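You operate a simulated robot arm through the tools that you are given. There is no shell and no other tool. Be economical: measure what you need, move in short steps, check, and stop when the job is done.

You are at the controls of a simulated two-armed robot. One attempt, no reset.

JOB
Take the blue pad on the grey table and put it away on the low yellow table. Put the green ring on the window side of the grey table away on the brown table. Put one of the white-banded holders from the grey table on the black plate. Put the yellow-banded bolt on the grey table away on the right half of the low shelf of the blue rack. Take the black slotted holder and leave it on the grey plate. Take the steel tube and put it on the black block on the middle table. Take the blue tin from the middle table and put it on the middle of the front table. Fetch the short tin with a yellow band and set it on the pale plate. Fetch the small carton from the middle table and set it on the top of the console. Fetch the grey pad and set it on the vice end of the front table. Push the second drawer from the top of the black cabinet shut. Fetch the blue rag from the top of the small trolley and set it in the grey bin on the top of the small trolley. Open the left drawer of the black trolley, fetch the grey rag from the top of the small trolley and set it in the inside of the left drawer of the black trolley and shut the drawer again. Do these in any order. Set down upright: blue pad, small carton.

The check looks at the end state, three seconds after you hand in, the way a careful person would. Anything else that was tipped, shoved, dropped, spilled or broken makes it a failure.

ROBOT AND FRAMES
Two 7-joint arms with two-finger parallel grippers on one trunk, on a base that drives. Base frame: it is fixed to the floor where the robot stands at the start and does not move with it; the origin is under the middle of the robot, x ahead of it, y to its left, z up. Readings come in m, rad, newtons and seconds.
The left shoulder is at the start at [-0.092, 0.119, 0.825], the right one opposite. With the tool pointing down near the work surface each hand reaches from about 0.16 to 0.58 m from the robot's upright axis, wherever it stands, measured 20 degrees to its own side. Places, roughly: black block (7x11x3 cm) [1, 5.8, 0.8]; black plate (10x10x2 cm) [0.5, 1.3, 0.8]; black slotted holder (7x7x5 cm) [0.9, 1.2, 0.8]; blue pad (10x7x8 cm) [0.5, 0.1, 0.8]; blue rag (9x7x4 cm) [2.2, 6.4, 1]; blue tin (8x8x6 cm) [0.9, 5.5, 0.8]; brown table [2.3, 1.3, 0.8]; green ring (6x6x2 cm) [0.7, 0.1, 0.8]; grey bin (20x15x9 cm) [2.4, 7.1, 1]; grey pad (8x5x3 cm) [0.9, 6, 0.8]; grey plate (10x10x2 cm) [0.6, 1.1, 0.8]; grey rag (8x6x4 cm) [2.3, 6.6, 1]; inside of the left drawer of the black trolley [1.1, 8.1, 0.5]; left drawer of the black trolley [1.1, 8.1, 0.5]; low yellow table [-1.9, -1.2, 0.3]; middle of the front table [0.5, 3.3, 0.8]; pale plate (10x10x2 cm) [3.2, 3.2, 0.8]; right half of the low shelf of the blue rack [-3.1, 9.5, 0.5]; second drawer of the black cabinet [2.3, 6.2, 0.6]; short tin with a yellow band (8x8x6 cm) [1, 5.2, 0.8]; small carton (10x6x13 cm) [0.7, 5.2, 0.9]; steel tube (4x4x4 cm) [1, 5.7, 0.8]; top of the console [3.9, 6.1, 0.9]; vice end of the front table [0.9, 2.8, 0.8]; white-banded holder (7x7x5 cm) [0.7, 1.4, 0.8]; yellow-banded bolt (4x3x9 cm) [0.4, 0.6, 0.8]. Payload 3.43 kg a hand.
The TCP of each hand is the grasp point between the finger pads, 0.03 m short of the fingertips. In the tool frame z runs along the fingers and y along their closing line. The gripper opens to 0.094 m. The fingers are 0.028 m wide and 0.01 m thick; the gripper's body (0.05 by 0.096 m) begins 0.055 m behind the TCP.
Orientation is told as [roll, pitch, yaw] about the base's x, y, z axes, in that order, counted from this pose: with the fingers straight down and closing along the base's y, the tool's x points along the base's -x, its y along +y and its z along -z.

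CONTROLS
- The arms move only by the tool play_rows. It takes "left_rows", "right_rows" or both (then of equal length, played together; a hand with none holds still); each is a list of rows, each a list of 2 entries, a list of its own where there are three numbers: the shift along the base's x, y, z in m, then the turn, a rotation vector about the base's x, y, z in rad. In form: [[[x, y, z], [rx, ry, rz]], ...]. A call has 1 to 8 rows; each row is the pose to reach, as a shift and turn from the pose commanded when the call began. "left_jaw" and "right_jaw" are, for a hand that has rows, the finger opening in m, from 0 to 0.094, set as the call begins (left out, the last holds). Rows are played at 5 a second. More than 0.05 m and 0.15 rad between two rows, or a gripper value outside its range, and nothing of the call is played. A pose out of reach is approached as far as the arm can. The call stops where the force on the tool passes 40 N (or 10 N more than at its start, if that is more) or the arm is blocked; 0.2 s more then pass. Each finger travels about 0.153 m/s and halts on what it meets, pressing with about 43 N; the grip force reading is that of the motor and also rises with nothing between the fingers. The clock runs only during rows and for 0.2 s after the last one: add rows that repeat a pose to give the fingers time. The reply holds the time, the measured pose of the TCP, the force on the tool along the base axes, the opening and the grip force, in the units named above and with some noise, with the torque about the TCP (base axes, N m) and any sound that the robot's microphone picked up.
- Cameras (640 x 400 px; columns grow to the right, rows downward): "scene" is now at [0.0087, 0.0416, 1.517]; the picture's right is [0.61, -0.79, 0.00], its down [-0.69, -0.53, -0.49] and it looks along [0.39, 0.30, -0.87] (base axes); focal length 264 px, centre (320, 200). "left" rides on the left gripper at [0.076, -0.014, -0.103] in its tool frame; the picture's right is [0.18, 0.98, 0.00], its down [-0.75, 0.14, -0.64] and it looks along [-0.63, 0.12, 0.77] (tool axes); focal length 243 px, centre (320, 200). "right" rides on the right gripper at [0.076, 0.014, -0.102] in its tool frame; the picture's right is [-0.18, 0.98, 0.00], its down [-0.75, -0.14, -0.64] and it looks along [-0.63, -0.12, 0.77] (tool axes); focal length 243 px, centre (320, 200). There is no depth. A picture from a camera that has moved, and an enlarged one, comes with that camera's place and axes in the base frame and with its lens.
- snapshot(camera): a new picture of that camera. It takes no simulated time.
- move_column(by): slides the trunk up (or, below 0, down) by that many m; the arms and the scene camera ride with it, the base frame stays. It gives what a move gives, with no picture.
- roll_base(legs): drives the robot by 1 to 6 legs, each [ahead, left, turn to the left] in m, m and rad, along the robot's own axes; the way and the turn of a leg run together, so that a leg with both is an arc; at most 1.5 m and 3.142 rad a leg. The arms and the cameras ride along, it lands a little off, and it stops where it bumps. It gives what a move gives.
- aim_head(pan, tilt): turns the head with the scene camera to pan (to the left, within 2.496 rad either way) and tilt (down, from -0.506 to 1.204), counted from straight ahead of the robot. It gives what a move gives.
- enlarge(camera, box): a new picture of the part [left, top, right, bottom] of that camera's present view, enlarged. It takes no simulated time.
- close_job(): hands the job in; it is judged then, once.

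Go step by step. Nothing tells you exact positions but the pictures and the camera data: compare them with the known pose of the tool, close in by small moves and look again before you grip or let go. The budget is 598 turns and 370 pictures, counting those below and the enlarged ones. Unless the task says otherwise, let go and move clear before handing in, and close with one line.

The tools are called after "Call:" by a JSON object that holds its "method" and its "body". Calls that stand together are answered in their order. play_rows: Moves the arms, as the interface text tells. Its arguments: {"type":"object","properties":{"left_rows":{"type":"array","items":{"type":"array"}},"left_jaw":{"type":"number"},"right_rows":{"type":"array","items":{"type":"array"}},"right_jaw":{"type":"number"}},"required":[]} The other tools are called the same way: move_column (by) slides the trunk up or down; roll_base (legs) drives the base; aim_head (pan, tilt) turns the head that bears the scene camera; snapshot (camera) takes a picture; enlarge (camera, box) takes an enlarged picture of a part of a camera's view; close_job () hands the job in.

At the start:

```text
time: 0.0
left_ee_pos: [0.2893, 0.4035, 0.97]
left_ee_rot: [0.0, 0.0, 0.0]
left_contact_force: [0.3, -0.5, -0.2]
left_torque: [-0.01, -0.04, 0.0]
left_gripper_width: 0.0938
left_gripper_force: 0.0
right_ee_pos: [0.2968, 0.0014, 0.982]
right_ee_rot: [0.0, 0.001, 0.0]
right_contact_force: [1.0, 0.7, 0.1]
right_torque: [0.01, -0.02, 0.01]
right_gripper_width: 0.0938
right_gripper_force: 0.0
trunk travel left (down, up): [-0.25, 0.085]
robot x, y, heading: [-0.0024, -0.0019, -0.002]
head pan, tilt: [0.653, 1.054]
```

scene: 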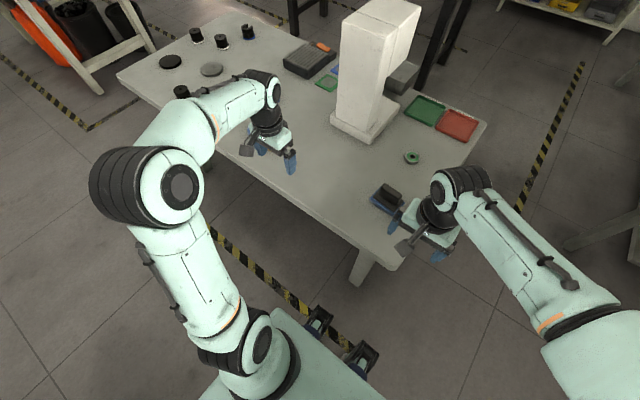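
right: 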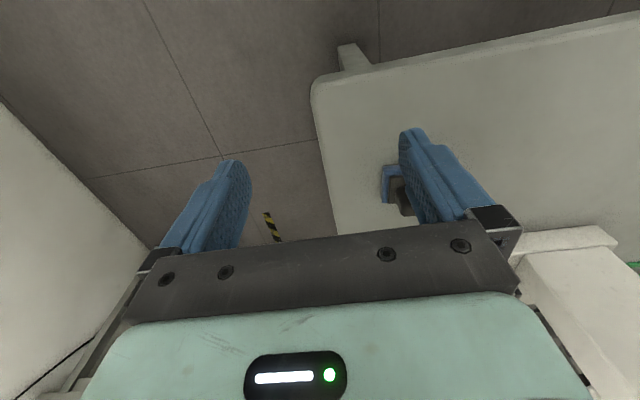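
left: 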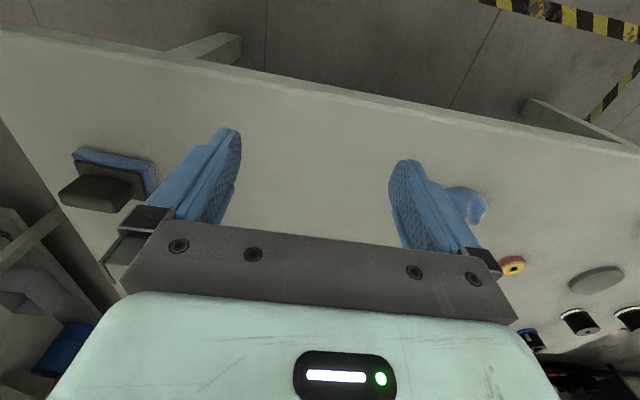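

I see the grey table with the blue pad, the green ring and the holders. I'll look around the room first.

Call:
{"method": "aim_head", "body": {"pan": 0.0, "tilt": 0.45}}

Call:
{"method": "snapshot", "body": {"camera": "scene"}}

Call:
{"method": "aim_head", "body": {"pan": 1.4, "tilt": 0.3}}

Call:
{"method": "snapshot", "body": {"camera": "scene"}}

Call:
{"method": "aim_head", "body": {"pan": -2.3, "tilt": 0.4}}

Call:
{"method": "snapshot", "body": {"camera": "scene"}}

Call:
{"method": "aim_head", "body": {"pan": 0.2, "tilt": 0.9}}

Call:
{"method": "snapshot", "body": {"camera": "scene"}}

```text
time: 1.0
left_ee_pos: [0.2913, 0.4033, 0.9687]
left_ee_rot: [-0.001, -0.001, -0.001]
left_contact_force: [-0.2, 0.0, 0.7]
left_torque: [-0.03, 0.01, -0.02]
left_gripper_width: 0.0939
left_gripper_force: 0.0
right_ee_pos: [0.298, 0.0026, 0.9827]
right_ee_rot: [-0.001, 0.001, 0.0]
right_contact_force: [0.5, -1.1, -0.5]
right_torque: [-0.04, 0.05, 0.0]
right_gripper_width: 0.0941
right_gripper_force: 0.1
trunk travel left (down, up): [-0.25, 0.085]
robot x, y, heading: [0.0018, -0.0002, 0.002]
head pan, tilt: [0.0, 0.45]
```

```text
366 pictures are left
camera scene: at [0.0481, 0.0015, 1.5662], right [0.0, -1.0, 0.0], down [-0.44, 0.0, -0.9], along [0.9, 0.0, -0.44], focal length 264 px, centre (320, 200)
```

scene: 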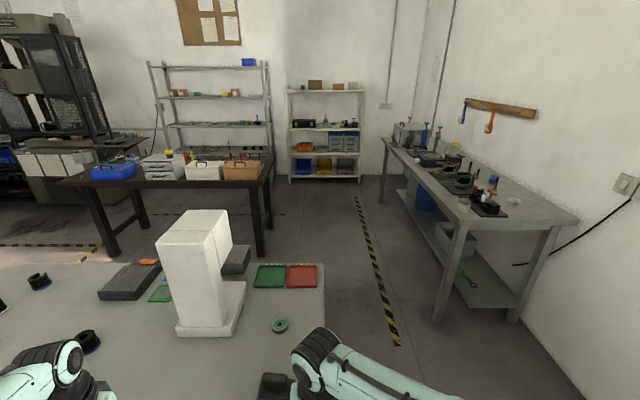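

```text
time: 2.6
left_ee_pos: [0.2894, 0.4047, 0.9694]
left_ee_rot: [0.002, 0.001, 0.0]
left_contact_force: [-0.5, 0.2, 0.6]
left_torque: [-0.01, 0.0, -0.02]
left_gripper_width: 0.0938
left_gripper_force: 0.1
right_ee_pos: [0.2975, 0.0015, 0.9823]
right_ee_rot: [0.0, 0.0, 0.001]
right_contact_force: [0.0, -0.4, 0.4]
right_torque: [0.02, -0.03, -0.01]
right_gripper_width: 0.094
right_gripper_force: 0.2
trunk travel left (down, up): [-0.25, 0.085]
robot x, y, heading: [0.0002, -0.0001, 0.001]
head pan, tilt: [1.4, 0.3]
```

```text
365 pictures are left
camera scene: at [-0.0279, 0.0934, 1.5801], right [0.99, -0.17, 0.0], down [-0.05, -0.29, -0.96], along [0.16, 0.94, -0.3], focal length 264 px, centre (320, 200)
```

scene: 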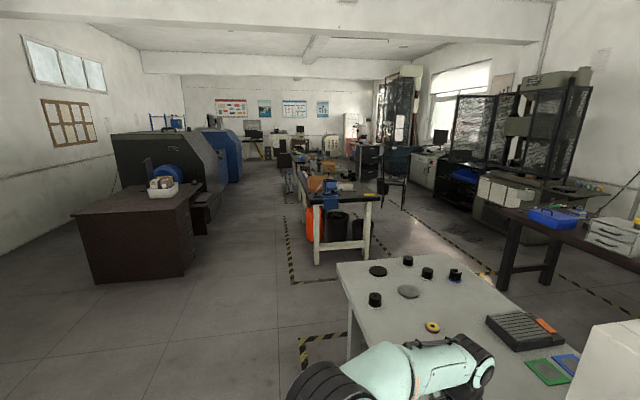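

```text
time: 5.6
left_ee_pos: [0.2905, 0.4042, 0.9692]
left_ee_rot: [0.0, 0.0, -0.001]
left_contact_force: [0.5, 0.8, -0.1]
left_torque: [0.02, 0.01, 0.01]
left_gripper_width: 0.0938
left_gripper_force: 0.1
right_ee_pos: [0.2981, 0.0017, 0.9831]
right_ee_rot: [0.0, -0.001, 0.001]
right_contact_force: [-0.3, 0.5, 0.3]
right_torque: [-0.02, 0.0, -0.01]
right_gripper_width: 0.0943
right_gripper_force: 0.1
trunk travel left (down, up): [-0.25, 0.085]
robot x, y, heading: [-0.0002, -0.0015, -0.003]
head pan, tilt: [-2.3, 0.4]
```

```text
364 pictures are left
camera scene: at [-0.1055, -0.0677, 1.5709], right [-0.75, 0.67, 0.0], down [0.26, 0.29, -0.92], along [-0.61, -0.69, -0.39], focal length 264 px, centre (320, 200)
```

scene: 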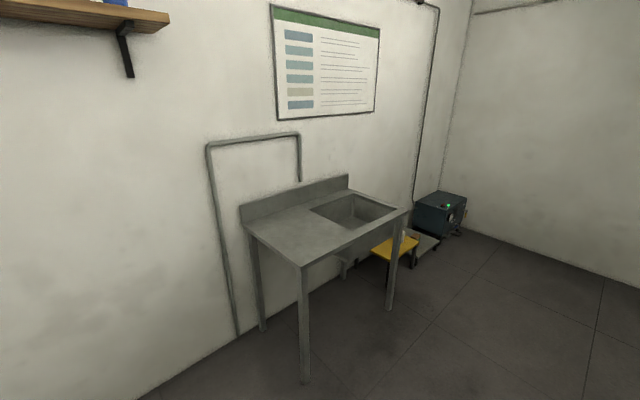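

```text
time: 7.9
left_ee_pos: [0.2911, 0.4033, 0.9691]
left_ee_rot: [0.0, 0.001, 0.001]
left_contact_force: [0.7, -0.8, 0.3]
left_torque: [-0.02, -0.02, -0.01]
left_gripper_width: 0.0941
left_gripper_force: 0.0
right_ee_pos: [0.297, 0.0037, 0.9833]
right_ee_rot: [-0.001, -0.001, 0.0]
right_contact_force: [0.3, -0.5, -0.5]
right_torque: [0.0, 0.0, 0.0]
right_gripper_width: 0.0941
right_gripper_force: 0.0
trunk travel left (down, up): [-0.25, 0.085]
robot x, y, heading: [-0.0003, -0.0005, 0.002]
head pan, tilt: [0.201, 0.901]
```

```text
363 pictures are left
camera scene: at [0.0302, 0.0164, 1.5279], right [0.2, -0.98, 0.0], down [-0.77, -0.16, -0.62], along [0.61, 0.12, -0.78], focal length 264 px, centre (320, 200)
```

scene: 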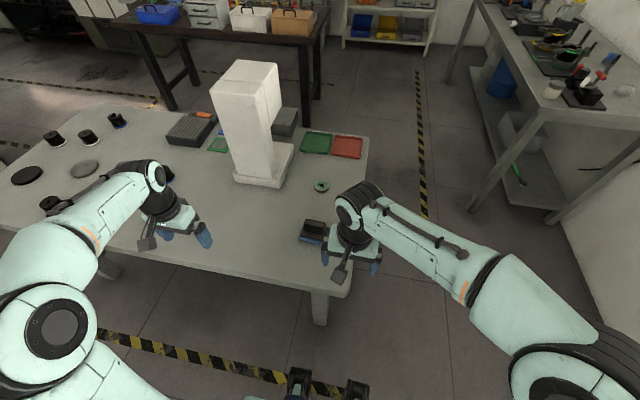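

Call:
{"method": "aim_head", "body": {"pan": 0.9, "tilt": 0.75}}

Call:
{"method": "enlarge", "body": {"camera": "scene", "box": [160, 0, 640, 300]}}

Call:
{"method": "aim_head", "body": {"pan": 0.2, "tilt": 1.0}}

Call:
{"method": "enlarge", "body": {"camera": "scene", "box": [240, 60, 400, 260]}}

Call:
{"method": "snapshot", "body": {"camera": "left"}}

```text
time: 9.0
left_ee_pos: [0.2902, 0.4031, 0.9706]
left_ee_rot: [0.0, 0.001, -0.001]
left_contact_force: [-0.1, 0.1, 0.2]
left_torque: [-0.04, 0.0, -0.01]
left_gripper_width: 0.094
left_gripper_force: 0.1
right_ee_pos: [0.2971, 0.0019, 0.9824]
right_ee_rot: [0.001, 0.0, 0.001]
right_contact_force: [0.1, 0.2, -0.8]
right_torque: [0.01, -0.01, 0.01]
right_gripper_width: 0.0941
right_gripper_force: 0.0
trunk travel left (down, up): [-0.25, 0.085]
robot x, y, heading: [-0.0011, 0.0005, 0.0]
head pan, tilt: [0.901, 0.75]
```

```text
1.33 times, centred on (400, 150) of scene
camera zoom: at [0.0077, 0.0663, 1.5398], right [0.78, -0.62, 0.0], down [-0.42, -0.53, -0.73], along [0.45, 0.57, -0.68], focal length 352 px, centre (213, 267)
```

zoom: 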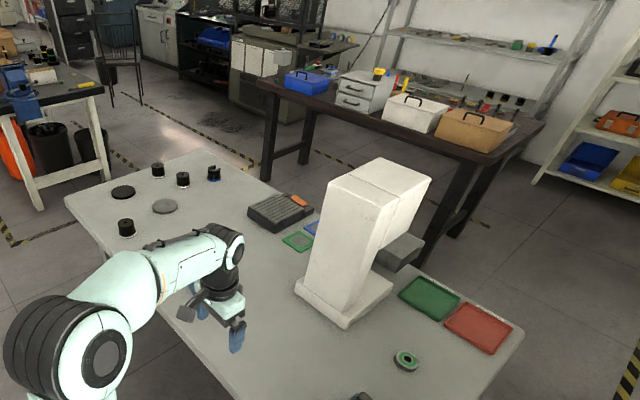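

```text
time: 10.1
left_ee_pos: [0.2906, 0.4025, 0.971]
left_ee_rot: [0.0, -0.001, 0.0]
left_contact_force: [0.9, -0.1, -0.2]
left_torque: [0.04, -0.01, 0.01]
left_gripper_width: 0.0939
left_gripper_force: 0.1
right_ee_pos: [0.2977, 0.0022, 0.9825]
right_ee_rot: [-0.001, -0.001, -0.001]
right_contact_force: [0.5, 0.4, -0.8]
right_torque: [0.03, -0.03, -0.02]
right_gripper_width: 0.0944
right_gripper_force: 0.1
trunk travel left (down, up): [-0.25, 0.085]
robot x, y, heading: [-0.0027, 0.0011, 0.004]
head pan, tilt: [0.201, 1.0]
```

```text
2.00 times, centred on (320, 160) of scene
camera zoom: at [0.0244, 0.0154, 1.5207], right [0.2, -0.98, 0.0], down [-0.82, -0.17, -0.54], along [0.53, 0.11, -0.84], focal length 528 px, centre (320, 280)
```

zoom: 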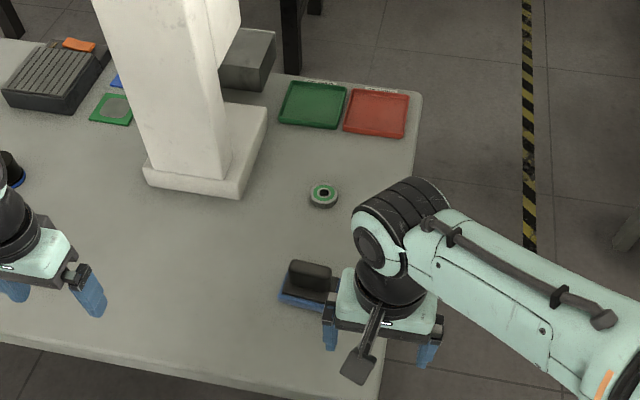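

```text
360 pictures are left
camera left: at [0.2143, 0.3894, 1.0726], right [-0.18, 0.98, 0.0], down [0.75, 0.14, 0.64], along [0.63, 0.12, -0.77], focal length 243 px, centre (320, 200)
```

left: 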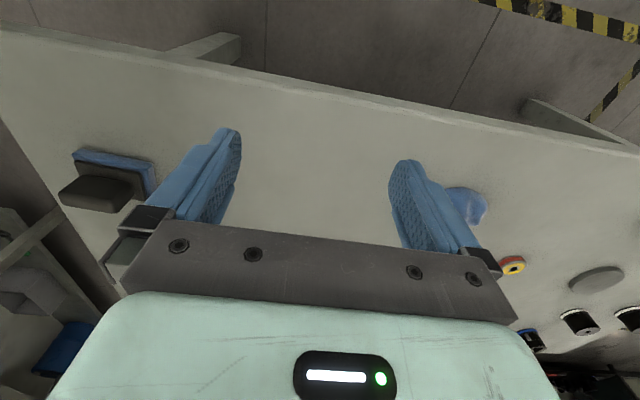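

The pad sits near the front right corner, with its black handle up. I'll move the right hand aside and bring the left hand over the pad.

Call:
{"method": "play_rows", "body": {"left_rows": [[[0.02, -0.045, 0.0], [0, 0, 0]], [[0.04, -0.09, 0.01], [0, 0, 0]], [[0.06, -0.13, 0.02], [0, 0, 0]], [[0.08, -0.17, 0.03], [0, 0, 0]], [[0.1, -0.21, 0.03], [0, 0, 0]], [[0.11, -0.25, 0.03], [0, 0, 0]], [[0.12, -0.28, 0.03], [0, 0, 0]]], "right_rows": [[[0, -0.045, 0.0], [0, 0, 0]], [[0, -0.09, 0.0], [0, 0, 0]], [[0, -0.13, 0.0], [0, 0, 0]], [[0, -0.17, 0.0], [0, 0, 0]], [[0, -0.21, 0.0], [0, 0, 0]], [[0, -0.23, 0.0], [0, 0, 0]], [[0, -0.25, 0], [0, 0, 0]]]}}

Call:
{"method": "snapshot", "body": {"camera": "left"}}

Call:
{"method": "aim_head", "body": {"pan": 0.75, "tilt": 0.95}}

Call:
{"method": "snapshot", "body": {"camera": "scene"}}

```text
refused: row 2 steps farther than a row can; nothing moved
```

```text
359 pictures are left
camera left: at [0.2143, 0.3894, 1.0726], right [-0.18, 0.98, 0.0], down [0.75, 0.14, 0.64], along [0.63, 0.12, -0.77], focal length 243 px, centre (320, 200)
```

left: 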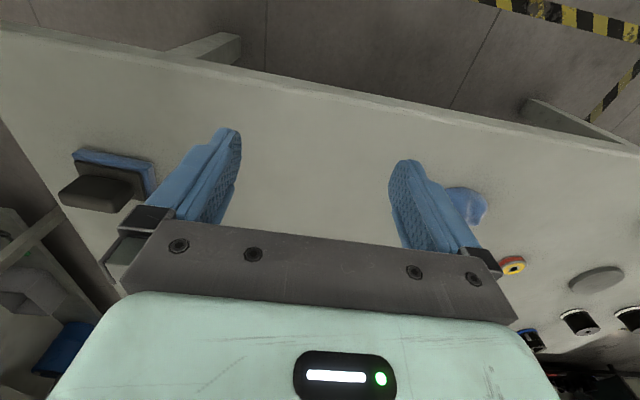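

```text
time: 11.0
left_ee_pos: [0.2896, 0.4024, 0.969]
left_ee_rot: [-0.001, 0.0, 0.0]
left_contact_force: [0.2, 0.1, -0.1]
left_torque: [0.0, 0.0, 0.03]
left_gripper_width: 0.0941
left_gripper_force: 0.0
right_ee_pos: [0.297, 0.0035, 0.9828]
right_ee_rot: [0.0, 0.0, 0.0]
right_contact_force: [0.2, 0.3, -0.5]
right_torque: [0.03, -0.03, 0.01]
right_gripper_width: 0.0938
right_gripper_force: 0.1
trunk travel left (down, up): [-0.25, 0.085]
robot x, y, heading: [0.0011, 0.0009, -0.001]
head pan, tilt: [0.75, 0.949]
```

```text
358 pictures are left
camera scene: at [0.0094, 0.0509, 1.5243], right [0.68, -0.73, 0.0], down [-0.6, -0.55, -0.58], along [0.43, 0.4, -0.81], focal length 264 px, centre (320, 200)
```

scene: 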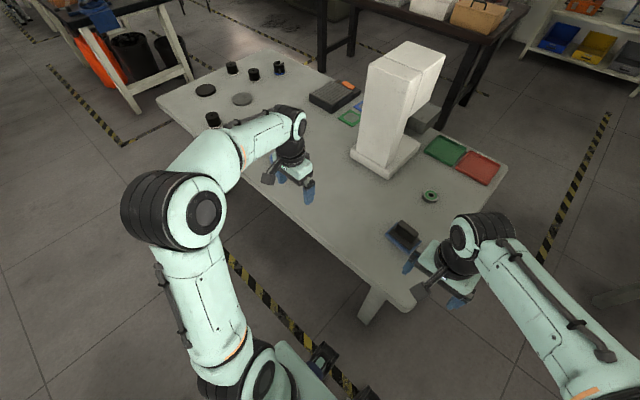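

The step was too long, so nothing moved. I'll shorten the rows.

Call:
{"method": "play_rows", "body": {"left_rows": [[[0.015, -0.04, 0.005], [0, 0, 0]], [[0.03, -0.08, 0.01], [0, 0, 0]], [[0.045, -0.12, 0.015], [0, 0, 0]], [[0.06, -0.16, 0.02], [0, 0, 0]], [[0.075, -0.2, 0.025], [0, 0, 0]], [[0.09, -0.24, 0.03], [0, 0, 0]], [[0.105, -0.28, 0.03], [0, 0, 0]]], "right_rows": [[[0, -0.045, 0.0], [0, 0, 0]], [[0, -0.09, 0.0], [0, 0, 0]], [[0, -0.13, 0.0], [0, 0, 0]], [[0, -0.17, 0.0], [0, 0, 0]], [[0, -0.21, 0.0], [0, 0, 0]], [[0, -0.23, 0.0], [0, 0, 0]], [[0, -0.25, 0], [0, 0, 0]]]}}

Call:
{"method": "snapshot", "body": {"camera": "left"}}

Call:
{"method": "snapshot", "body": {"camera": "scene"}}

```text
time: 12.6
left_ee_pos: [0.4002, 0.1199, 0.9971]
left_ee_rot: [0.003, 0.001, 0.002]
left_contact_force: [0.1, -0.9, 0.3]
left_torque: [0.04, 0.02, 0.02]
left_gripper_width: 0.0941
left_gripper_force: 0.1
right_ee_pos: [0.2972, -0.2495, 0.9826]
right_ee_rot: [0.003, 0.0, -0.001]
right_contact_force: [-0.5, -0.9, -0.3]
right_torque: [0.02, 0.02, 0.03]
right_gripper_width: 0.094
right_gripper_force: 0.1
trunk travel left (down, up): [-0.25, 0.085]
robot x, y, heading: [-0.0015, -0.0021, 0.004]
head pan, tilt: [0.75, 0.949]
```

```text
357 pictures are left
camera left: at [0.3233, 0.106, 1.1015], right [-0.18, 0.98, 0.0], down [0.75, 0.14, 0.64], along [0.63, 0.12, -0.77], focal length 243 px, centre (320, 200)
```

left: 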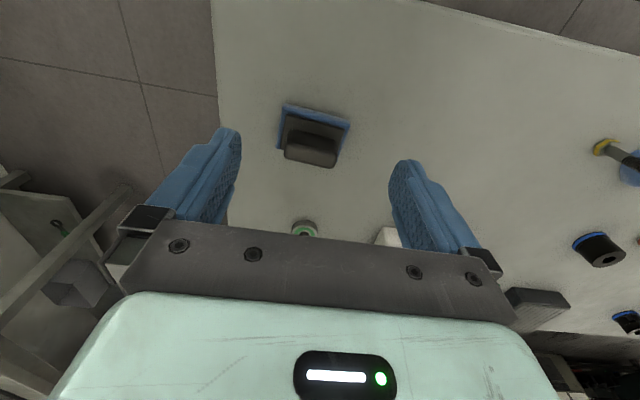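

```text
356 pictures are left
camera scene: at [0.0101, 0.0495, 1.5243], right [0.68, -0.73, 0.0], down [-0.59, -0.55, -0.58], along [0.43, 0.4, -0.81], focal length 264 px, centre (320, 200)
```

scene: 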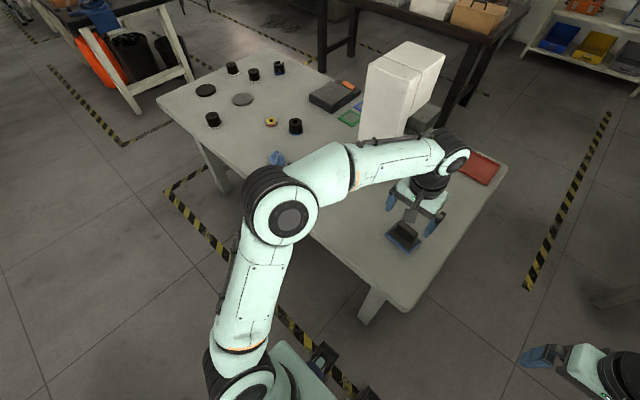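

Call:
{"method": "enlarge", "body": {"camera": "left", "box": [240, 80, 400, 180]}}

Call:
{"method": "enlarge", "body": {"camera": "scene", "box": [160, 50, 360, 175]}}

```text
4.00 times, centred on (320, 130) of left
camera zoom: at [0.3233, 0.106, 1.1015], right [-0.18, 0.98, 0.0], down [0.75, 0.14, 0.64], along [0.63, 0.12, -0.77], focal length 970 px, centre (320, 480)
```

zoom: 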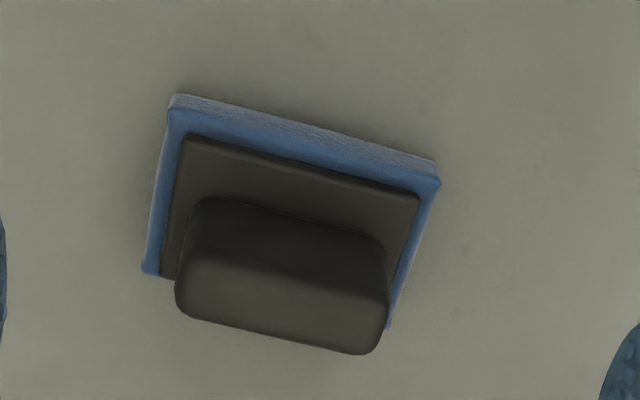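

```text
3.20 times, centred on (260, 112) of scene
camera zoom: at [0.0101, 0.0495, 1.5243], right [0.68, -0.73, 0.0], down [-0.59, -0.55, -0.58], along [0.43, 0.4, -0.81], focal length 844 px, centre (512, 480)
```

zoom: 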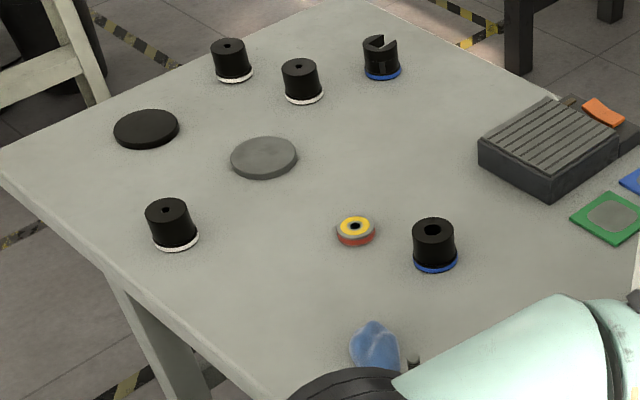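

The handle runs along y and is about 6.5 cm long, so the current finger orientation fits it. I'll go over it and check before descending.

Call:
{"method": "play_rows", "body": {"left_rows": [[[0.03, 0.0, -0.03], [0, 0, 0]], [[0.06, 0.0, -0.06], [0, 0, 0]], [[0.07, 0.003, -0.09], [0, 0, 0]]]}}

Call:
{"method": "snapshot", "body": {"camera": "left"}}

Call:
{"method": "aim_head", "body": {"pan": 0.3, "tilt": 1.0}}

Call:
{"method": "enlarge", "body": {"camera": "scene", "box": [240, 100, 400, 200]}}

```text
time: 13.4
left_ee_pos: [0.4649, 0.1285, 0.9096]
left_ee_rot: [0.0, -0.001, 0.0]
left_contact_force: [0.3, -0.5, 0.0]
left_torque: [0.02, -0.01, -0.02]
left_gripper_width: 0.0937
left_gripper_force: 0.0
right_ee_pos: [0.2971, -0.2477, 0.9834]
right_ee_rot: [0.002, 0.0, 0.0]
right_contact_force: [0.1, 0.0, -0.2]
right_torque: [-0.01, 0.02, -0.01]
right_gripper_width: 0.094
right_gripper_force: 0.1
trunk travel left (down, up): [-0.25, 0.085]
robot x, y, heading: [-0.0003, -0.0029, -0.001]
head pan, tilt: [0.75, 0.949]
```

```text
353 pictures are left
camera left: at [0.3896, 0.1137, 1.0129], right [-0.18, 0.98, 0.0], down [0.75, 0.14, 0.64], along [0.63, 0.12, -0.77], focal length 243 px, centre (320, 200)
```

left: 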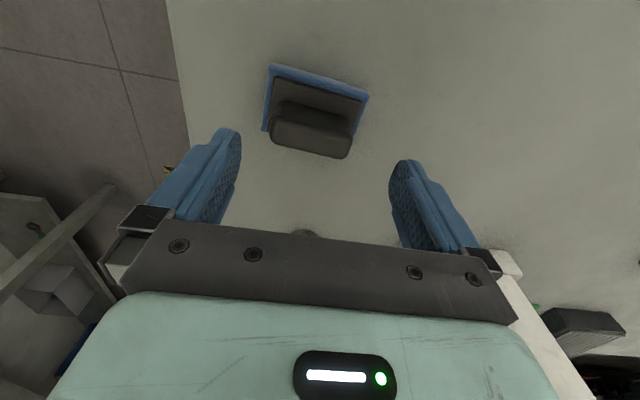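

```text
time: 14.3
left_ee_pos: [0.4645, 0.1276, 0.9114]
left_ee_rot: [0.0, 0.0, 0.0]
left_contact_force: [0.3, -0.2, -0.1]
left_torque: [0.0, -0.01, 0.01]
left_gripper_width: 0.094
left_gripper_force: 0.1
right_ee_pos: [0.2973, -0.2478, 0.9824]
right_ee_rot: [0.001, -0.001, 0.002]
right_contact_force: [0.7, -0.5, -0.4]
right_torque: [-0.01, 0.01, 0.0]
right_gripper_width: 0.0943
right_gripper_force: 0.0
trunk travel left (down, up): [-0.25, 0.085]
robot x, y, heading: [0.0001, -0.0009, -0.003]
head pan, tilt: [0.3, 1.0]
```

```text
4.00 times, centred on (320, 150) of scene
camera zoom: at [0.0227, 0.0221, 1.5207], right [0.3, -0.96, 0.0], down [-0.8, -0.25, -0.54], along [0.52, 0.16, -0.84], focal length 1055 px, centre (320, 400)
```

zoom: 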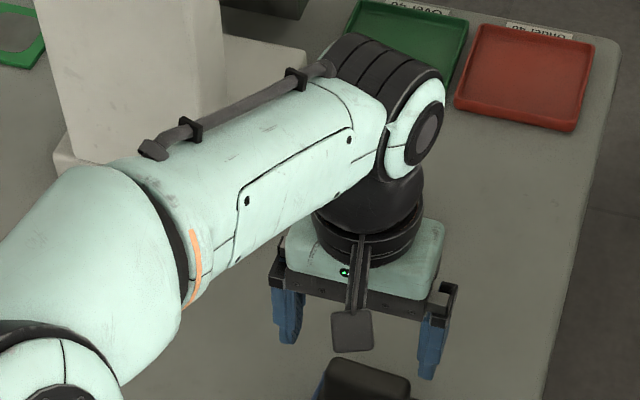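

Call:
{"method": "play_rows", "body": {"left_rows": [[[0.006, -0.006, -0.02], [0, 0, 0]], [[0.006, -0.006, -0.045], [0, 0, 0]]]}}

Call:
{"method": "snapshot", "body": {"camera": "left"}}

```text
time: 14.9
left_ee_pos: [0.4714, 0.1213, 0.8664]
left_ee_rot: [-0.001, -0.003, -0.001]
left_contact_force: [-0.1, 0.2, -0.2]
left_torque: [0.01, -0.02, 0.0]
left_gripper_width: 0.0935
left_gripper_force: 0.0
right_ee_pos: [0.2977, -0.248, 0.9829]
right_ee_rot: [0.0, 0.0, -0.002]
right_contact_force: [-0.3, 0.3, 0.6]
right_torque: [-0.03, 0.02, -0.03]
right_gripper_width: 0.0941
right_gripper_force: 0.0
trunk travel left (down, up): [-0.25, 0.085]
robot x, y, heading: [-0.0009, 0.0017, -0.001]
head pan, tilt: [0.3, 1.0]
```

```text
351 pictures are left
camera left: at [0.3961, 0.1077, 0.9683], right [-0.18, 0.98, 0.0], down [0.75, 0.14, 0.64], along [0.63, 0.12, -0.77], focal length 243 px, centre (320, 200)
```

left: 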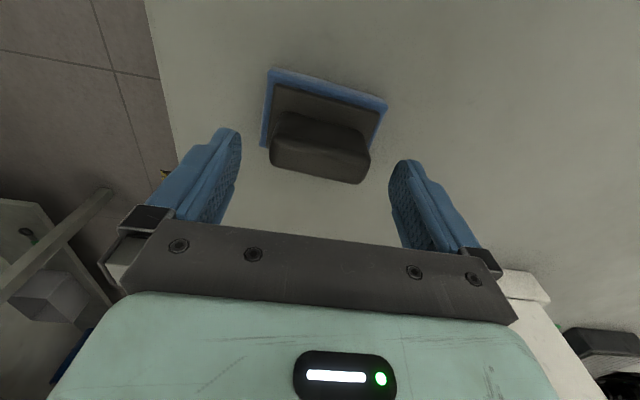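

Call:
{"method": "play_rows", "body": {"left_rows": [[[0.001, 0.0, -0.018], [0, 0, 0]], [[0.001, 0.0, -0.034], [0, 0, 0]]]}}

Call:
{"method": "snapshot", "body": {"camera": "left"}}

```text
time: 15.5
left_ee_pos: [0.4728, 0.1216, 0.8299]
left_ee_rot: [0.001, -0.001, 0.001]
left_contact_force: [-0.2, 0.0, 0.1]
left_torque: [-0.01, 0.01, -0.02]
left_gripper_width: 0.0941
left_gripper_force: 0.0
right_ee_pos: [0.2977, -0.249, 0.9829]
right_ee_rot: [-0.001, 0.001, 0.0]
right_contact_force: [-0.5, -0.5, 0.4]
right_torque: [0.0, -0.01, 0.02]
right_gripper_width: 0.0939
right_gripper_force: 0.0
trunk travel left (down, up): [-0.25, 0.085]
robot x, y, heading: [-0.0002, 0.0009, -0.005]
head pan, tilt: [0.3, 1.0]
```

```text
350 pictures are left
camera left: at [0.3966, 0.1067, 0.9338], right [-0.18, 0.98, 0.0], down [0.75, 0.14, 0.64], along [0.63, 0.12, -0.77], focal length 243 px, centre (320, 200)
```

left: 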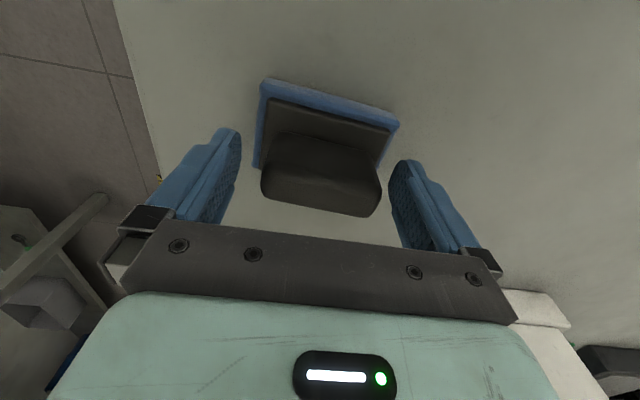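

Call:
{"method": "play_rows", "body": {"left_rows": [[[0.0, 0.002, -0.005], [0, 0, 0]], [[0.0, 0.002, -0.005], [0, 0, 0]], [[0.0, 0.002, -0.005], [0, 0, 0]]], "left_jaw": 0.05}}

```text
time: 16.3
left_ee_pos: [0.4726, 0.1212, 0.8303]
left_ee_rot: [-0.001, -0.01, -0.002]
left_contact_force: [-0.4, -2.6, 37.2]
left_torque: [0.19, 0.17, -0.14]
left_gripper_width: 0.0735
left_gripper_force: 43.1
right_ee_pos: [0.2947, -0.2491, 0.9841]
right_ee_rot: [0.0, -0.002, -0.001]
right_contact_force: [1.2, -0.2, 0.0]
right_torque: [0.0, 0.01, 0.02]
right_gripper_width: 0.0942
right_gripper_force: 0.0
trunk travel left (down, up): [-0.25, 0.085]
robot x, y, heading: [0.0013, -0.0008, -0.002]
head pan, tilt: [0.3, 1.0]
```

The tips are touching the pad base, so I'll ease up slightly and then lift.

Call:
{"method": "play_rows", "body": {"left_rows": [[[0.0, 0.0, 0.006], [0, 0, 0]], [[0.0, 0.0, 0.006], [0, 0, 0]], [[0.0, 0.0, 0.006], [0, 0, 0]]], "left_jaw": 0.04}}

Call:
{"method": "snapshot", "body": {"camera": "left"}}

```text
time: 17.1
left_ee_pos: [0.4723, 0.1232, 0.8302]
left_ee_rot: [0.0, 0.004, 0.001]
left_contact_force: [1.8, -2.2, 4.9]
left_torque: [-0.51, -0.29, -0.04]
left_gripper_width: 0.0736
left_gripper_force: 42.7
right_ee_pos: [0.2973, -0.2485, 0.983]
right_ee_rot: [0.0, 0.0, 0.0]
right_contact_force: [0.8, 0.3, 0.5]
right_torque: [-0.02, 0.01, -0.02]
right_gripper_width: 0.0941
right_gripper_force: 0.2
trunk travel left (down, up): [-0.25, 0.085]
robot x, y, heading: [0.0017, 0.0, -0.001]
head pan, tilt: [0.3, 1.0]
```

```text
349 pictures are left
camera left: at [0.3958, 0.109, 0.9338], right [-0.18, 0.98, 0.0], down [0.76, 0.14, 0.64], along [0.63, 0.12, -0.77], focal length 243 px, centre (320, 200)
```

left: 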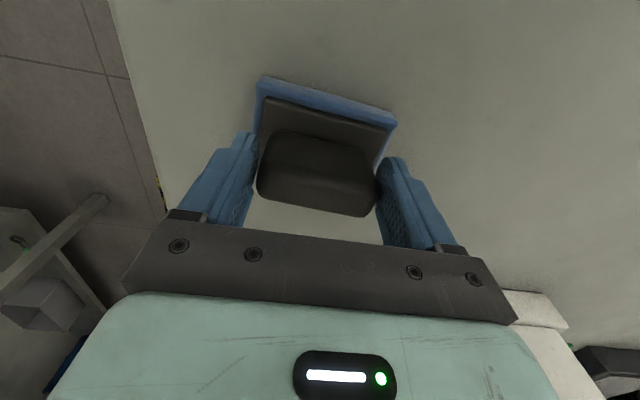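

Call:
{"method": "play_rows", "body": {"left_rows": [[[0.0, 0.0, 0.03], [0, 0, 0]], [[0.0, 0.0, 0.07], [0, 0, 0]], [[0.0, 0.0, 0.12], [0, 0, 0]], [[-0.0, 0.0, 0.15], [0, 0, 0]]]}}

Call:
{"method": "snapshot", "body": {"camera": "left"}}

Call:
{"method": "snapshot", "body": {"camera": "scene"}}

```text
time: 18.1
left_ee_pos: [0.4687, 0.1227, 0.9821]
left_ee_rot: [0.0, 0.0, 0.0]
left_contact_force: [-0.2, 0.0, -1.2]
left_torque: [-0.02, 0.03, 0.0]
left_gripper_width: 0.0736
left_gripper_force: 43.0
right_ee_pos: [0.2969, -0.2475, 0.9836]
right_ee_rot: [0.0, 0.001, -0.001]
right_contact_force: [-0.7, -1.3, 0.0]
right_torque: [-0.02, -0.01, 0.0]
right_gripper_width: 0.094
right_gripper_force: 0.0
trunk travel left (down, up): [-0.25, 0.085]
robot x, y, heading: [-0.0005, -0.0042, -0.001]
head pan, tilt: [0.3, 1.0]
```

```text
348 pictures are left
camera left: at [0.3934, 0.1086, 1.0857], right [-0.18, 0.98, 0.0], down [0.75, 0.14, 0.64], along [0.63, 0.12, -0.77], focal length 243 px, centre (320, 200)
```

left: 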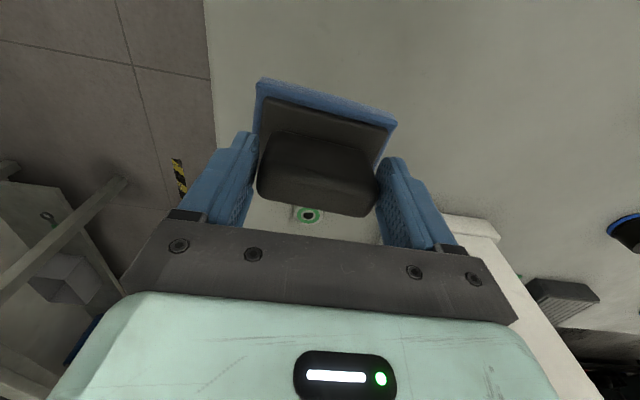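

```text
347 pictures are left
camera scene: at [0.0227, 0.0219, 1.5206], right [0.3, -0.96, 0.0], down [-0.8, -0.25, -0.54], along [0.52, 0.16, -0.84], focal length 264 px, centre (320, 200)
```

scene: 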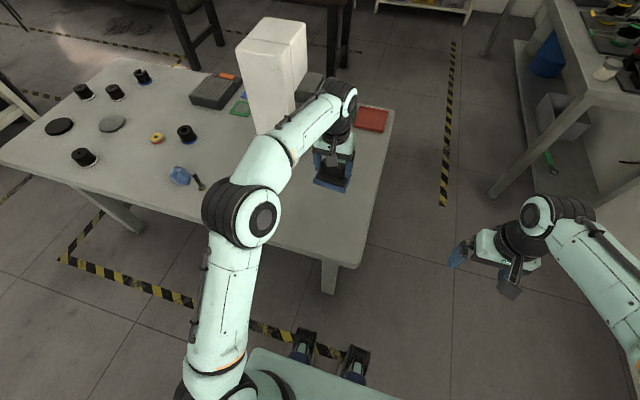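

The pad is held. I'll retract the left hand, turn, and strafe over to the yellow stool beyond the sink.

Call:
{"method": "play_rows", "body": {"left_rows": [[[-0.045, 0.0, 0.01], [0, 0, 0]], [[-0.09, 0.015, 0.02], [0, 0, 0]], [[-0.13, 0.035, 0.03], [0, 0, 0]], [[-0.17, 0.06, 0.03], [0, 0, 0]], [[-0.2, 0.09, 0.03], [0, 0, 0]]]}}

Call:
{"method": "roll_base", "body": {"legs": [[-0.1, 0, 0], [0, 0, -1.5708], [0, -1.0, 0], [0, -0.97, 0]]}}

Call:
{"method": "aim_head", "body": {"pan": 0.3, "tilt": 0.9}}

Call:
{"method": "snapshot", "body": {"camera": "scene"}}

```text
time: 19.3
left_ee_pos: [0.2702, 0.2129, 1.011]
left_ee_rot: [-0.002, -0.001, -0.001]
left_contact_force: [0.4, -1.2, -1.5]
left_torque: [0.02, -0.02, 0.0]
left_gripper_width: 0.0734
left_gripper_force: 42.3
right_ee_pos: [0.2965, -0.2474, 0.9822]
right_ee_rot: [0.0, -0.001, 0.0]
right_contact_force: [0.0, 0.3, 0.2]
right_torque: [-0.03, -0.02, -0.01]
right_gripper_width: 0.0942
right_gripper_force: 0.1
trunk travel left (down, up): [-0.25, 0.085]
robot x, y, heading: [0.0021, -0.0025, 0.006]
head pan, tilt: [0.3, 1.0]
```

```text
time: 41.6
left_ee_pos: [-1.8751, -0.1943, 1.0116]
left_ee_rot: [0.0, 0.001, -1.614]
left_contact_force: [-0.2, -0.1, -0.8]
left_torque: [-0.02, -0.02, 0.01]
left_gripper_width: 0.0736
left_gripper_force: 42.6
right_ee_pos: [-2.3365, -0.2008, 0.9833]
right_ee_rot: [0.0, 0.001, -1.616]
right_contact_force: [-0.2, 0.3, 0.5]
right_torque: [-0.02, 0.0, -0.01]
right_gripper_width: 0.0939
right_gripper_force: 0.0
trunk travel left (down, up): [-0.25, 0.085]
robot x, y, heading: [-2.0753, 0.0845, -1.613]
head pan, tilt: [0.3, 1.0]
```

```text
time: 42.3
left_ee_pos: [-1.8754, -0.1936, 1.0115]
left_ee_rot: [0.0, -0.001, -1.617]
left_contact_force: [-0.5, -0.1, -1.3]
left_torque: [0.01, -0.03, -0.02]
left_gripper_width: 0.0734
left_gripper_force: 43.1
right_ee_pos: [-2.3363, -0.1998, 0.9825]
right_ee_rot: [0.0, -0.001, -1.617]
right_contact_force: [-0.1, 0.8, -0.2]
right_torque: [0.02, 0.01, 0.01]
right_gripper_width: 0.0943
right_gripper_force: 0.1
trunk travel left (down, up): [-0.25, 0.085]
robot x, y, heading: [-2.0741, 0.0846, -1.615]
head pan, tilt: [0.3, 0.901]
```

```text
346 pictures are left
camera scene: at [-2.0542, 0.0581, 1.5278], right [-0.97, -0.25, 0.0], down [-0.2, 0.76, -0.62], along [0.16, -0.6, -0.78], focal length 264 px, centre (320, 200)
```

scene: 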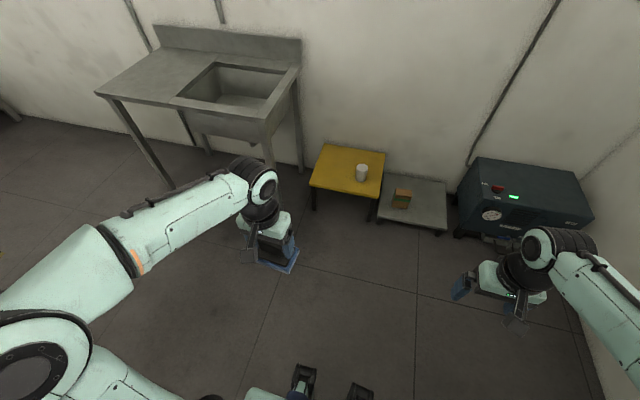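

The yellow table holds a white cup on its right part. I'll place the pad on the left part at about (-1.84, -1.10).

Call:
{"method": "roll_base", "body": {"legs": [[0.723, 0.116, 0]]}}

Call:
{"method": "move_column", "body": {"by": -0.25}}

Call:
{"method": "aim_head", "body": {"pan": 0.2, "tilt": 1.0}}

Call:
{"method": "snapshot", "body": {"camera": "scene"}}

Call:
{"method": "snapshot", "body": {"camera": "left"}}

```text
time: 46.2
left_ee_pos: [-1.7912, -0.9239, 1.0105]
left_ee_rot: [0.0, 0.0, -1.617]
left_contact_force: [0.1, -0.1, -1.2]
left_torque: [0.01, -0.01, 0.04]
left_gripper_width: 0.0735
left_gripper_force: 42.8
right_ee_pos: [-2.2518, -0.9299, 0.982]
right_ee_rot: [-0.001, 0.002, -1.618]
right_contact_force: [-0.3, -0.2, -0.6]
right_torque: [0.02, 0.0, -0.03]
right_gripper_width: 0.0938
right_gripper_force: 0.1
trunk travel left (down, up): [-0.25, 0.085]
robot x, y, heading: [-1.994, -0.644, -1.619]
head pan, tilt: [0.3, 0.901]
```

```text
time: 48.8
left_ee_pos: [-1.791, -0.9238, 0.7595]
left_ee_rot: [-0.002, 0.0, -1.618]
left_contact_force: [0.1, 0.1, -0.3]
left_torque: [0.02, 0.02, -0.02]
left_gripper_width: 0.0733
left_gripper_force: 43.3
right_ee_pos: [-2.252, -0.9294, 0.7331]
right_ee_rot: [0.0, 0.0, -1.615]
right_contact_force: [-0.1, 0.0, 0.2]
right_torque: [0.0, 0.0, 0.02]
right_gripper_width: 0.0938
right_gripper_force: 0.0
trunk travel left (down, up): [0.0, 0.335]
robot x, y, heading: [-1.9921, -0.6463, -1.616]
head pan, tilt: [0.3, 0.901]
```

```text
time: 49.5
left_ee_pos: [-1.7921, -0.9242, 0.7611]
left_ee_rot: [0.0, 0.0, -1.616]
left_contact_force: [-0.5, 0.1, -0.8]
left_torque: [0.02, -0.02, 0.01]
left_gripper_width: 0.0736
left_gripper_force: 43.3
right_ee_pos: [-2.252, -0.9289, 0.7332]
right_ee_rot: [0.0, -0.002, -1.617]
right_contact_force: [-0.1, 0.4, -0.5]
right_torque: [-0.03, 0.02, 0.01]
right_gripper_width: 0.0942
right_gripper_force: 0.1
trunk travel left (down, up): [0.0, 0.335]
robot x, y, heading: [-1.992, -0.6401, -1.613]
head pan, tilt: [0.201, 1.0]
```

```text
345 pictures are left
camera scene: at [-1.9804, -0.7155, 1.2702], right [-0.99, -0.16, 0.0], down [-0.13, 0.83, -0.54], along [0.08, -0.53, -0.84], focal length 264 px, centre (320, 200)
```

scene: 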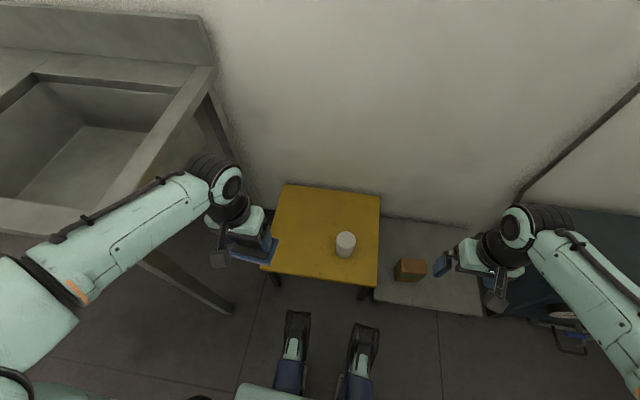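

```text
344 pictures are left
camera left: at [-1.802, -0.8463, 0.8639], right [0.99, 0.14, 0.0], down [0.11, -0.76, 0.64], along [0.09, -0.64, -0.77], focal length 243 px, centre (320, 200)
```

left: 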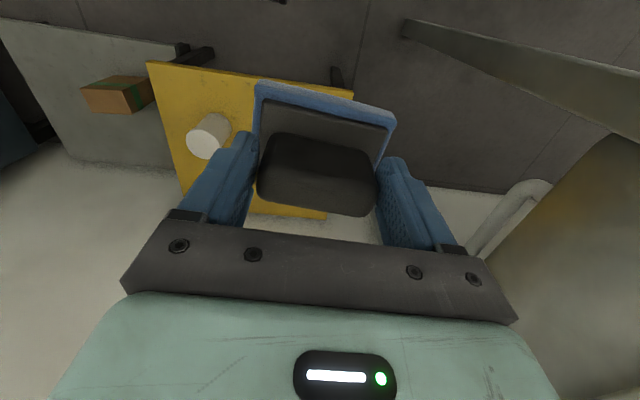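

Call:
{"method": "roll_base", "body": {"legs": [[0, -0.08, 0]]}}

Call:
{"method": "play_rows", "body": {"left_rows": [[[0.01, -0.04, 0], [0, 0, 0]], [[0.02, -0.08, 0], [0, 0, 0]], [[0.03, -0.12, 0], [0, 0, 0]], [[0.04, -0.165, 0], [0, 0, 0]], [[0.04, -0.205, 0], [0, 0, 0]], [[0.04, -0.205, -0.04], [0, 0, 0]], [[0.04, -0.205, -0.09], [0, 0, 0]], [[0.04, -0.205, -0.14], [0, 0, 0]]]}}

Call:
{"method": "snapshot", "body": {"camera": "scene"}}

Call:
{"method": "snapshot", "body": {"camera": "left"}}

```text
time: 50.9
left_ee_pos: [-1.8704, -0.9202, 0.7605]
left_ee_rot: [-0.001, 0.0, -1.614]
left_contact_force: [0.7, 0.4, -1.4]
left_torque: [0.01, 0.01, 0.01]
left_gripper_width: 0.0734
left_gripper_force: 43.2
right_ee_pos: [-2.3321, -0.9254, 0.7331]
right_ee_rot: [0.0, 0.002, -1.617]
right_contact_force: [0.5, 0.9, -0.7]
right_torque: [0.0, 0.0, 0.02]
right_gripper_width: 0.0941
right_gripper_force: 0.1
trunk travel left (down, up): [0.0, 0.335]
robot x, y, heading: [-2.0725, -0.638, -1.617]
head pan, tilt: [0.201, 1.0]
```

```text
time: 52.7
left_ee_pos: [-1.831, -1.1243, 0.6218]
left_ee_rot: [-0.001, 0.0, -1.614]
left_contact_force: [-0.3, 0.1, -0.8]
left_torque: [0.02, 0.02, 0.03]
left_gripper_width: 0.0734
left_gripper_force: 42.5
right_ee_pos: [-2.3326, -0.924, 0.7329]
right_ee_rot: [-0.001, 0.0, -1.617]
right_contact_force: [-0.4, 0.7, -0.3]
right_torque: [-0.02, 0.01, -0.01]
right_gripper_width: 0.0943
right_gripper_force: 0.0
trunk travel left (down, up): [0.0, 0.335]
robot x, y, heading: [-2.0705, -0.6365, -1.623]
head pan, tilt: [0.201, 1.0]
```

```text
343 pictures are left
camera scene: at [-2.0601, -0.7121, 1.2702], right [-0.99, -0.15, 0.0], down [-0.13, 0.83, -0.54], along [0.08, -0.53, -0.84], focal length 264 px, centre (320, 200)
```

scene: 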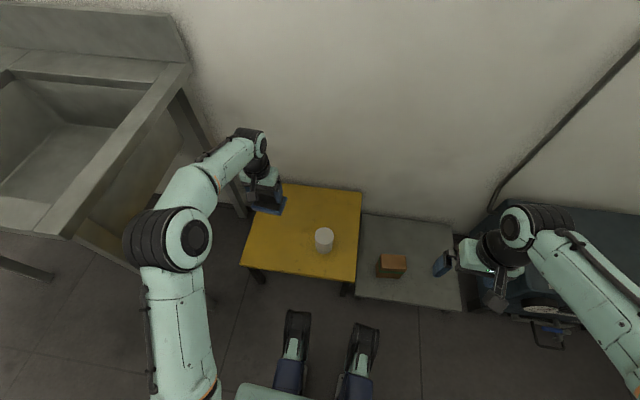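

```text
342 pictures are left
camera left: at [-1.8413, -1.0467, 0.7254], right [0.99, 0.14, 0.0], down [0.11, -0.76, 0.64], along [0.09, -0.64, -0.77], focal length 243 px, centre (320, 200)
```

left: 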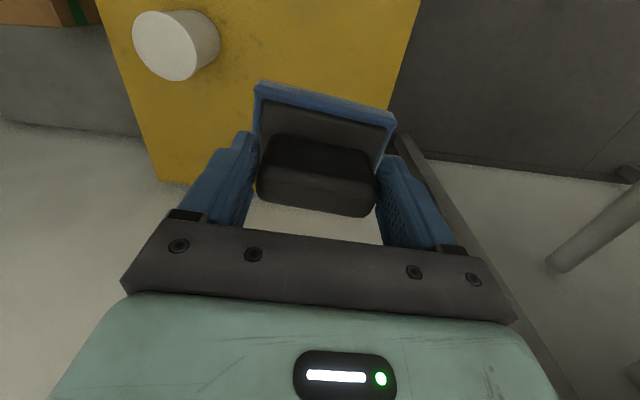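

Call:
{"method": "play_rows", "body": {"left_rows": [[[-0.01, -0.02, -0.04], [0, 0, 0]], [[-0.01, -0.03, -0.085], [0, 0, 0]], [[-0.01, -0.03, -0.13], [0, 0, 0]], [[-0.01, -0.03, -0.175], [0, 0, 0]], [[-0.01, -0.03, -0.215], [0, 0, 0]]]}}

Call:
{"method": "snapshot", "body": {"camera": "left"}}

```text
time: 53.9
left_ee_pos: [-1.8404, -1.157, 0.4045]
left_ee_rot: [0.0, -0.002, -1.617]
left_contact_force: [-0.6, 0.1, -1.3]
left_torque: [0.01, -0.03, 0.02]
left_gripper_width: 0.0738
left_gripper_force: 42.9
right_ee_pos: [-2.3335, -0.9257, 0.7343]
right_ee_rot: [0.0, -0.001, -1.618]
right_contact_force: [0.7, 0.0, 0.0]
right_torque: [0.03, 0.0, -0.01]
right_gripper_width: 0.094
right_gripper_force: 0.1
trunk travel left (down, up): [0.0, 0.335]
robot x, y, heading: [-2.0709, -0.6405, -1.622]
head pan, tilt: [0.201, 1.0]
```

```text
341 pictures are left
camera left: at [-1.8509, -1.0794, 0.5076], right [0.99, 0.14, 0.0], down [0.11, -0.76, 0.64], along [0.09, -0.64, -0.77], focal length 243 px, centre (320, 200)
```

left: 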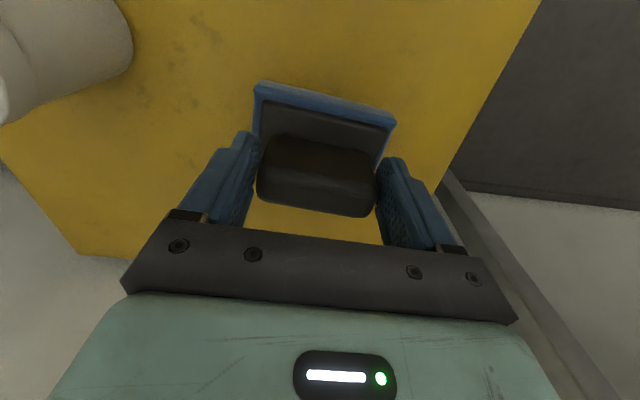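

Call:
{"method": "play_rows", "body": {"left_rows": [[[0, 0, -0.008], [0, 0, 0]], [[0, 0, -0.014], [0, 0, 0]], [[0, 0, -0.018], [0, 0, 0]], [[0, 0, -0.022], [0, 0, 0]], [[0, 0, -0.025], [0, 0, 0]]]}}

```text
time: 55.1
left_ee_pos: [-1.8421, -1.1548, 0.3811]
left_ee_rot: [-0.001, 0.0, -1.615]
left_contact_force: [-0.1, 0.1, -1.0]
left_torque: [0.03, -0.02, 0.03]
left_gripper_width: 0.0732
left_gripper_force: 42.9
right_ee_pos: [-2.3325, -0.9257, 0.7321]
right_ee_rot: [0.0, -0.001, -1.618]
right_contact_force: [-0.2, -0.2, 0.1]
right_torque: [-0.03, 0.01, -0.01]
right_gripper_width: 0.0939
right_gripper_force: 0.1
trunk travel left (down, up): [0.0, 0.335]
robot x, y, heading: [-2.0718, -0.6363, -1.621]
head pan, tilt: [0.201, 1.0]
```

Call:
{"method": "play_rows", "body": {"left_rows": [[[0, 0, -0.004], [0, 0, 0]], [[0, 0, -0.008], [0, 0, 0]], [[0, 0, -0.012], [0, 0, 0]], [[0, 0, -0.016], [0, 0, 0]]]}}

Call:
{"method": "snapshot", "body": {"camera": "left"}}

```text
time: 55.7
left_ee_pos: [-1.8412, -1.1567, 0.3797]
left_ee_rot: [0.001, -0.004, -1.615]
left_contact_force: [-0.8, 6.4, 12.5]
left_torque: [-0.13, -0.21, 0.04]
left_gripper_width: 0.0736
left_gripper_force: 43.4
right_ee_pos: [-2.3323, -0.9246, 0.7326]
right_ee_rot: [0.0, -0.001, -1.616]
right_contact_force: [-0.4, -1.0, 0.4]
right_torque: [0.03, -0.01, 0.01]
right_gripper_width: 0.0938
right_gripper_force: 0.0
trunk travel left (down, up): [0.0, 0.335]
robot x, y, heading: [-2.0688, -0.6372, -1.619]
head pan, tilt: [0.201, 1.0]
stopped in row 3 (left hand): the force on the tool passed its limit at 45 N (the readings are from after the stop); the commanded pose is now the measured one
```

```text
340 pictures are left
camera left: at [-1.8521, -1.0792, 0.4824], right [0.99, 0.14, 0.0], down [0.11, -0.76, 0.65], along [0.09, -0.64, -0.76], focal length 243 px, centre (320, 200)
```

left: 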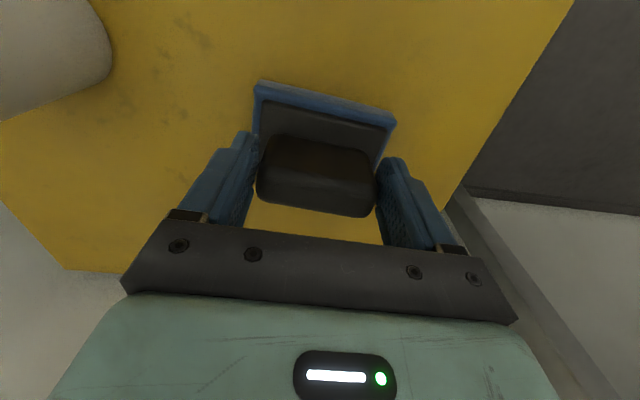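

The pad is down on the table. I'll open and lift away.

Call:
{"method": "play_rows", "body": {"left_rows": [[[0, 0, 0], [0, 0, 0]], [[0, 0, 0], [0, 0, 0]], [[0, 0, 0.04], [0, 0, 0]], [[0, 0, 0.09], [0, 0, 0]], [[0, 0, 0.14], [0, 0, 0]], [[0, 0, 0.19], [0, 0, 0]], [[0, 0.04, 0.22], [0, 0, 0]]], "left_jaw": 0.094}}

Call:
{"method": "snapshot", "body": {"camera": "left"}}

```text
time: 57.3
left_ee_pos: [-1.8423, -1.1152, 0.599]
left_ee_rot: [-0.002, -0.003, -1.615]
left_contact_force: [-0.4, 0.4, 0.4]
left_torque: [0.0, 0.04, -0.01]
left_gripper_width: 0.0939
left_gripper_force: 0.1
right_ee_pos: [-2.332, -0.9238, 0.734]
right_ee_rot: [0.0, 0.0, -1.616]
right_contact_force: [0.0, -1.4, -0.2]
right_torque: [0.0, 0.0, -0.01]
right_gripper_width: 0.0941
right_gripper_force: 0.1
trunk travel left (down, up): [0.0, 0.335]
robot x, y, heading: [-2.0727, -0.6408, -1.617]
head pan, tilt: [0.201, 1.0]
```

```text
339 pictures are left
camera left: at [-1.8528, -1.0384, 0.7005], right [0.99, 0.14, 0.0], down [0.11, -0.76, 0.64], along [0.09, -0.64, -0.77], focal length 243 px, centre (320, 200)
```

left: 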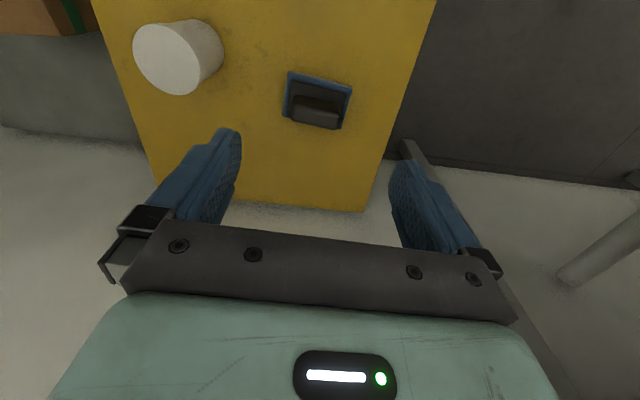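

The pad stands upright on the yellow table. Next I'll retract, raise the trunk and go to the right end of the grey table for the green ring.

Call:
{"method": "play_rows", "body": {"left_rows": [[[0, 0.045, 0.02], [0, 0, 0]], [[0, 0.09, 0.04], [0, 0, 0]], [[0, 0.135, 0.06], [0, 0, 0]], [[0, 0.17, 0.1], [0, 0, 0]], [[0, 0.18, 0.14], [0, 0, 0]]]}}

Call:
{"method": "move_column", "body": {"by": 0.25}}

Call:
{"method": "roll_base", "body": {"legs": [[-0.45, 0, 0], [0, 1.0, 0], [0, 0.85, 0]]}}

Call:
{"method": "roll_base", "body": {"legs": [[0, 0, 3.1416]]}}

```text
refused: row 4 steps farther than a row can; nothing moved
```

```text
time: 59.9
left_ee_pos: [-1.8413, -1.1169, 0.8466]
left_ee_rot: [0.0, -0.002, -1.614]
left_contact_force: [0.5, -0.9, 0.1]
left_torque: [0.02, -0.03, 0.02]
left_gripper_width: 0.0939
left_gripper_force: 0.0
right_ee_pos: [-2.3327, -0.925, 0.9837]
right_ee_rot: [0.0, 0.001, -1.618]
right_contact_force: [-0.6, 0.8, 0.0]
right_torque: [0.03, 0.02, 0.01]
right_gripper_width: 0.0939
right_gripper_force: 0.0
trunk travel left (down, up): [-0.25, 0.085]
robot x, y, heading: [-2.0662, -0.6405, -1.617]
head pan, tilt: [0.201, 1.0]
```

```text
time: 78.6
left_ee_pos: [0.0039, -0.7637, 0.8477]
left_ee_rot: [0.001, -0.002, -1.63]
left_contact_force: [0.2, 0.7, -0.5]
left_torque: [-0.01, -0.01, 0.0]
left_gripper_width: 0.0938
left_gripper_force: 0.0
right_ee_pos: [-0.483, -0.5653, 0.9835]
right_ee_rot: [0.001, 0.001, -1.63]
right_contact_force: [0.4, -0.4, 0.3]
right_torque: [-0.04, -0.01, -0.02]
right_gripper_width: 0.094
right_gripper_force: 0.1
trunk travel left (down, up): [-0.25, 0.085]
robot x, y, heading: [-0.2201, -0.2822, -1.629]
head pan, tilt: [0.201, 1.0]
```

```text
refused: 3.1416 is not a number from -3.14159 to 3.14159
```

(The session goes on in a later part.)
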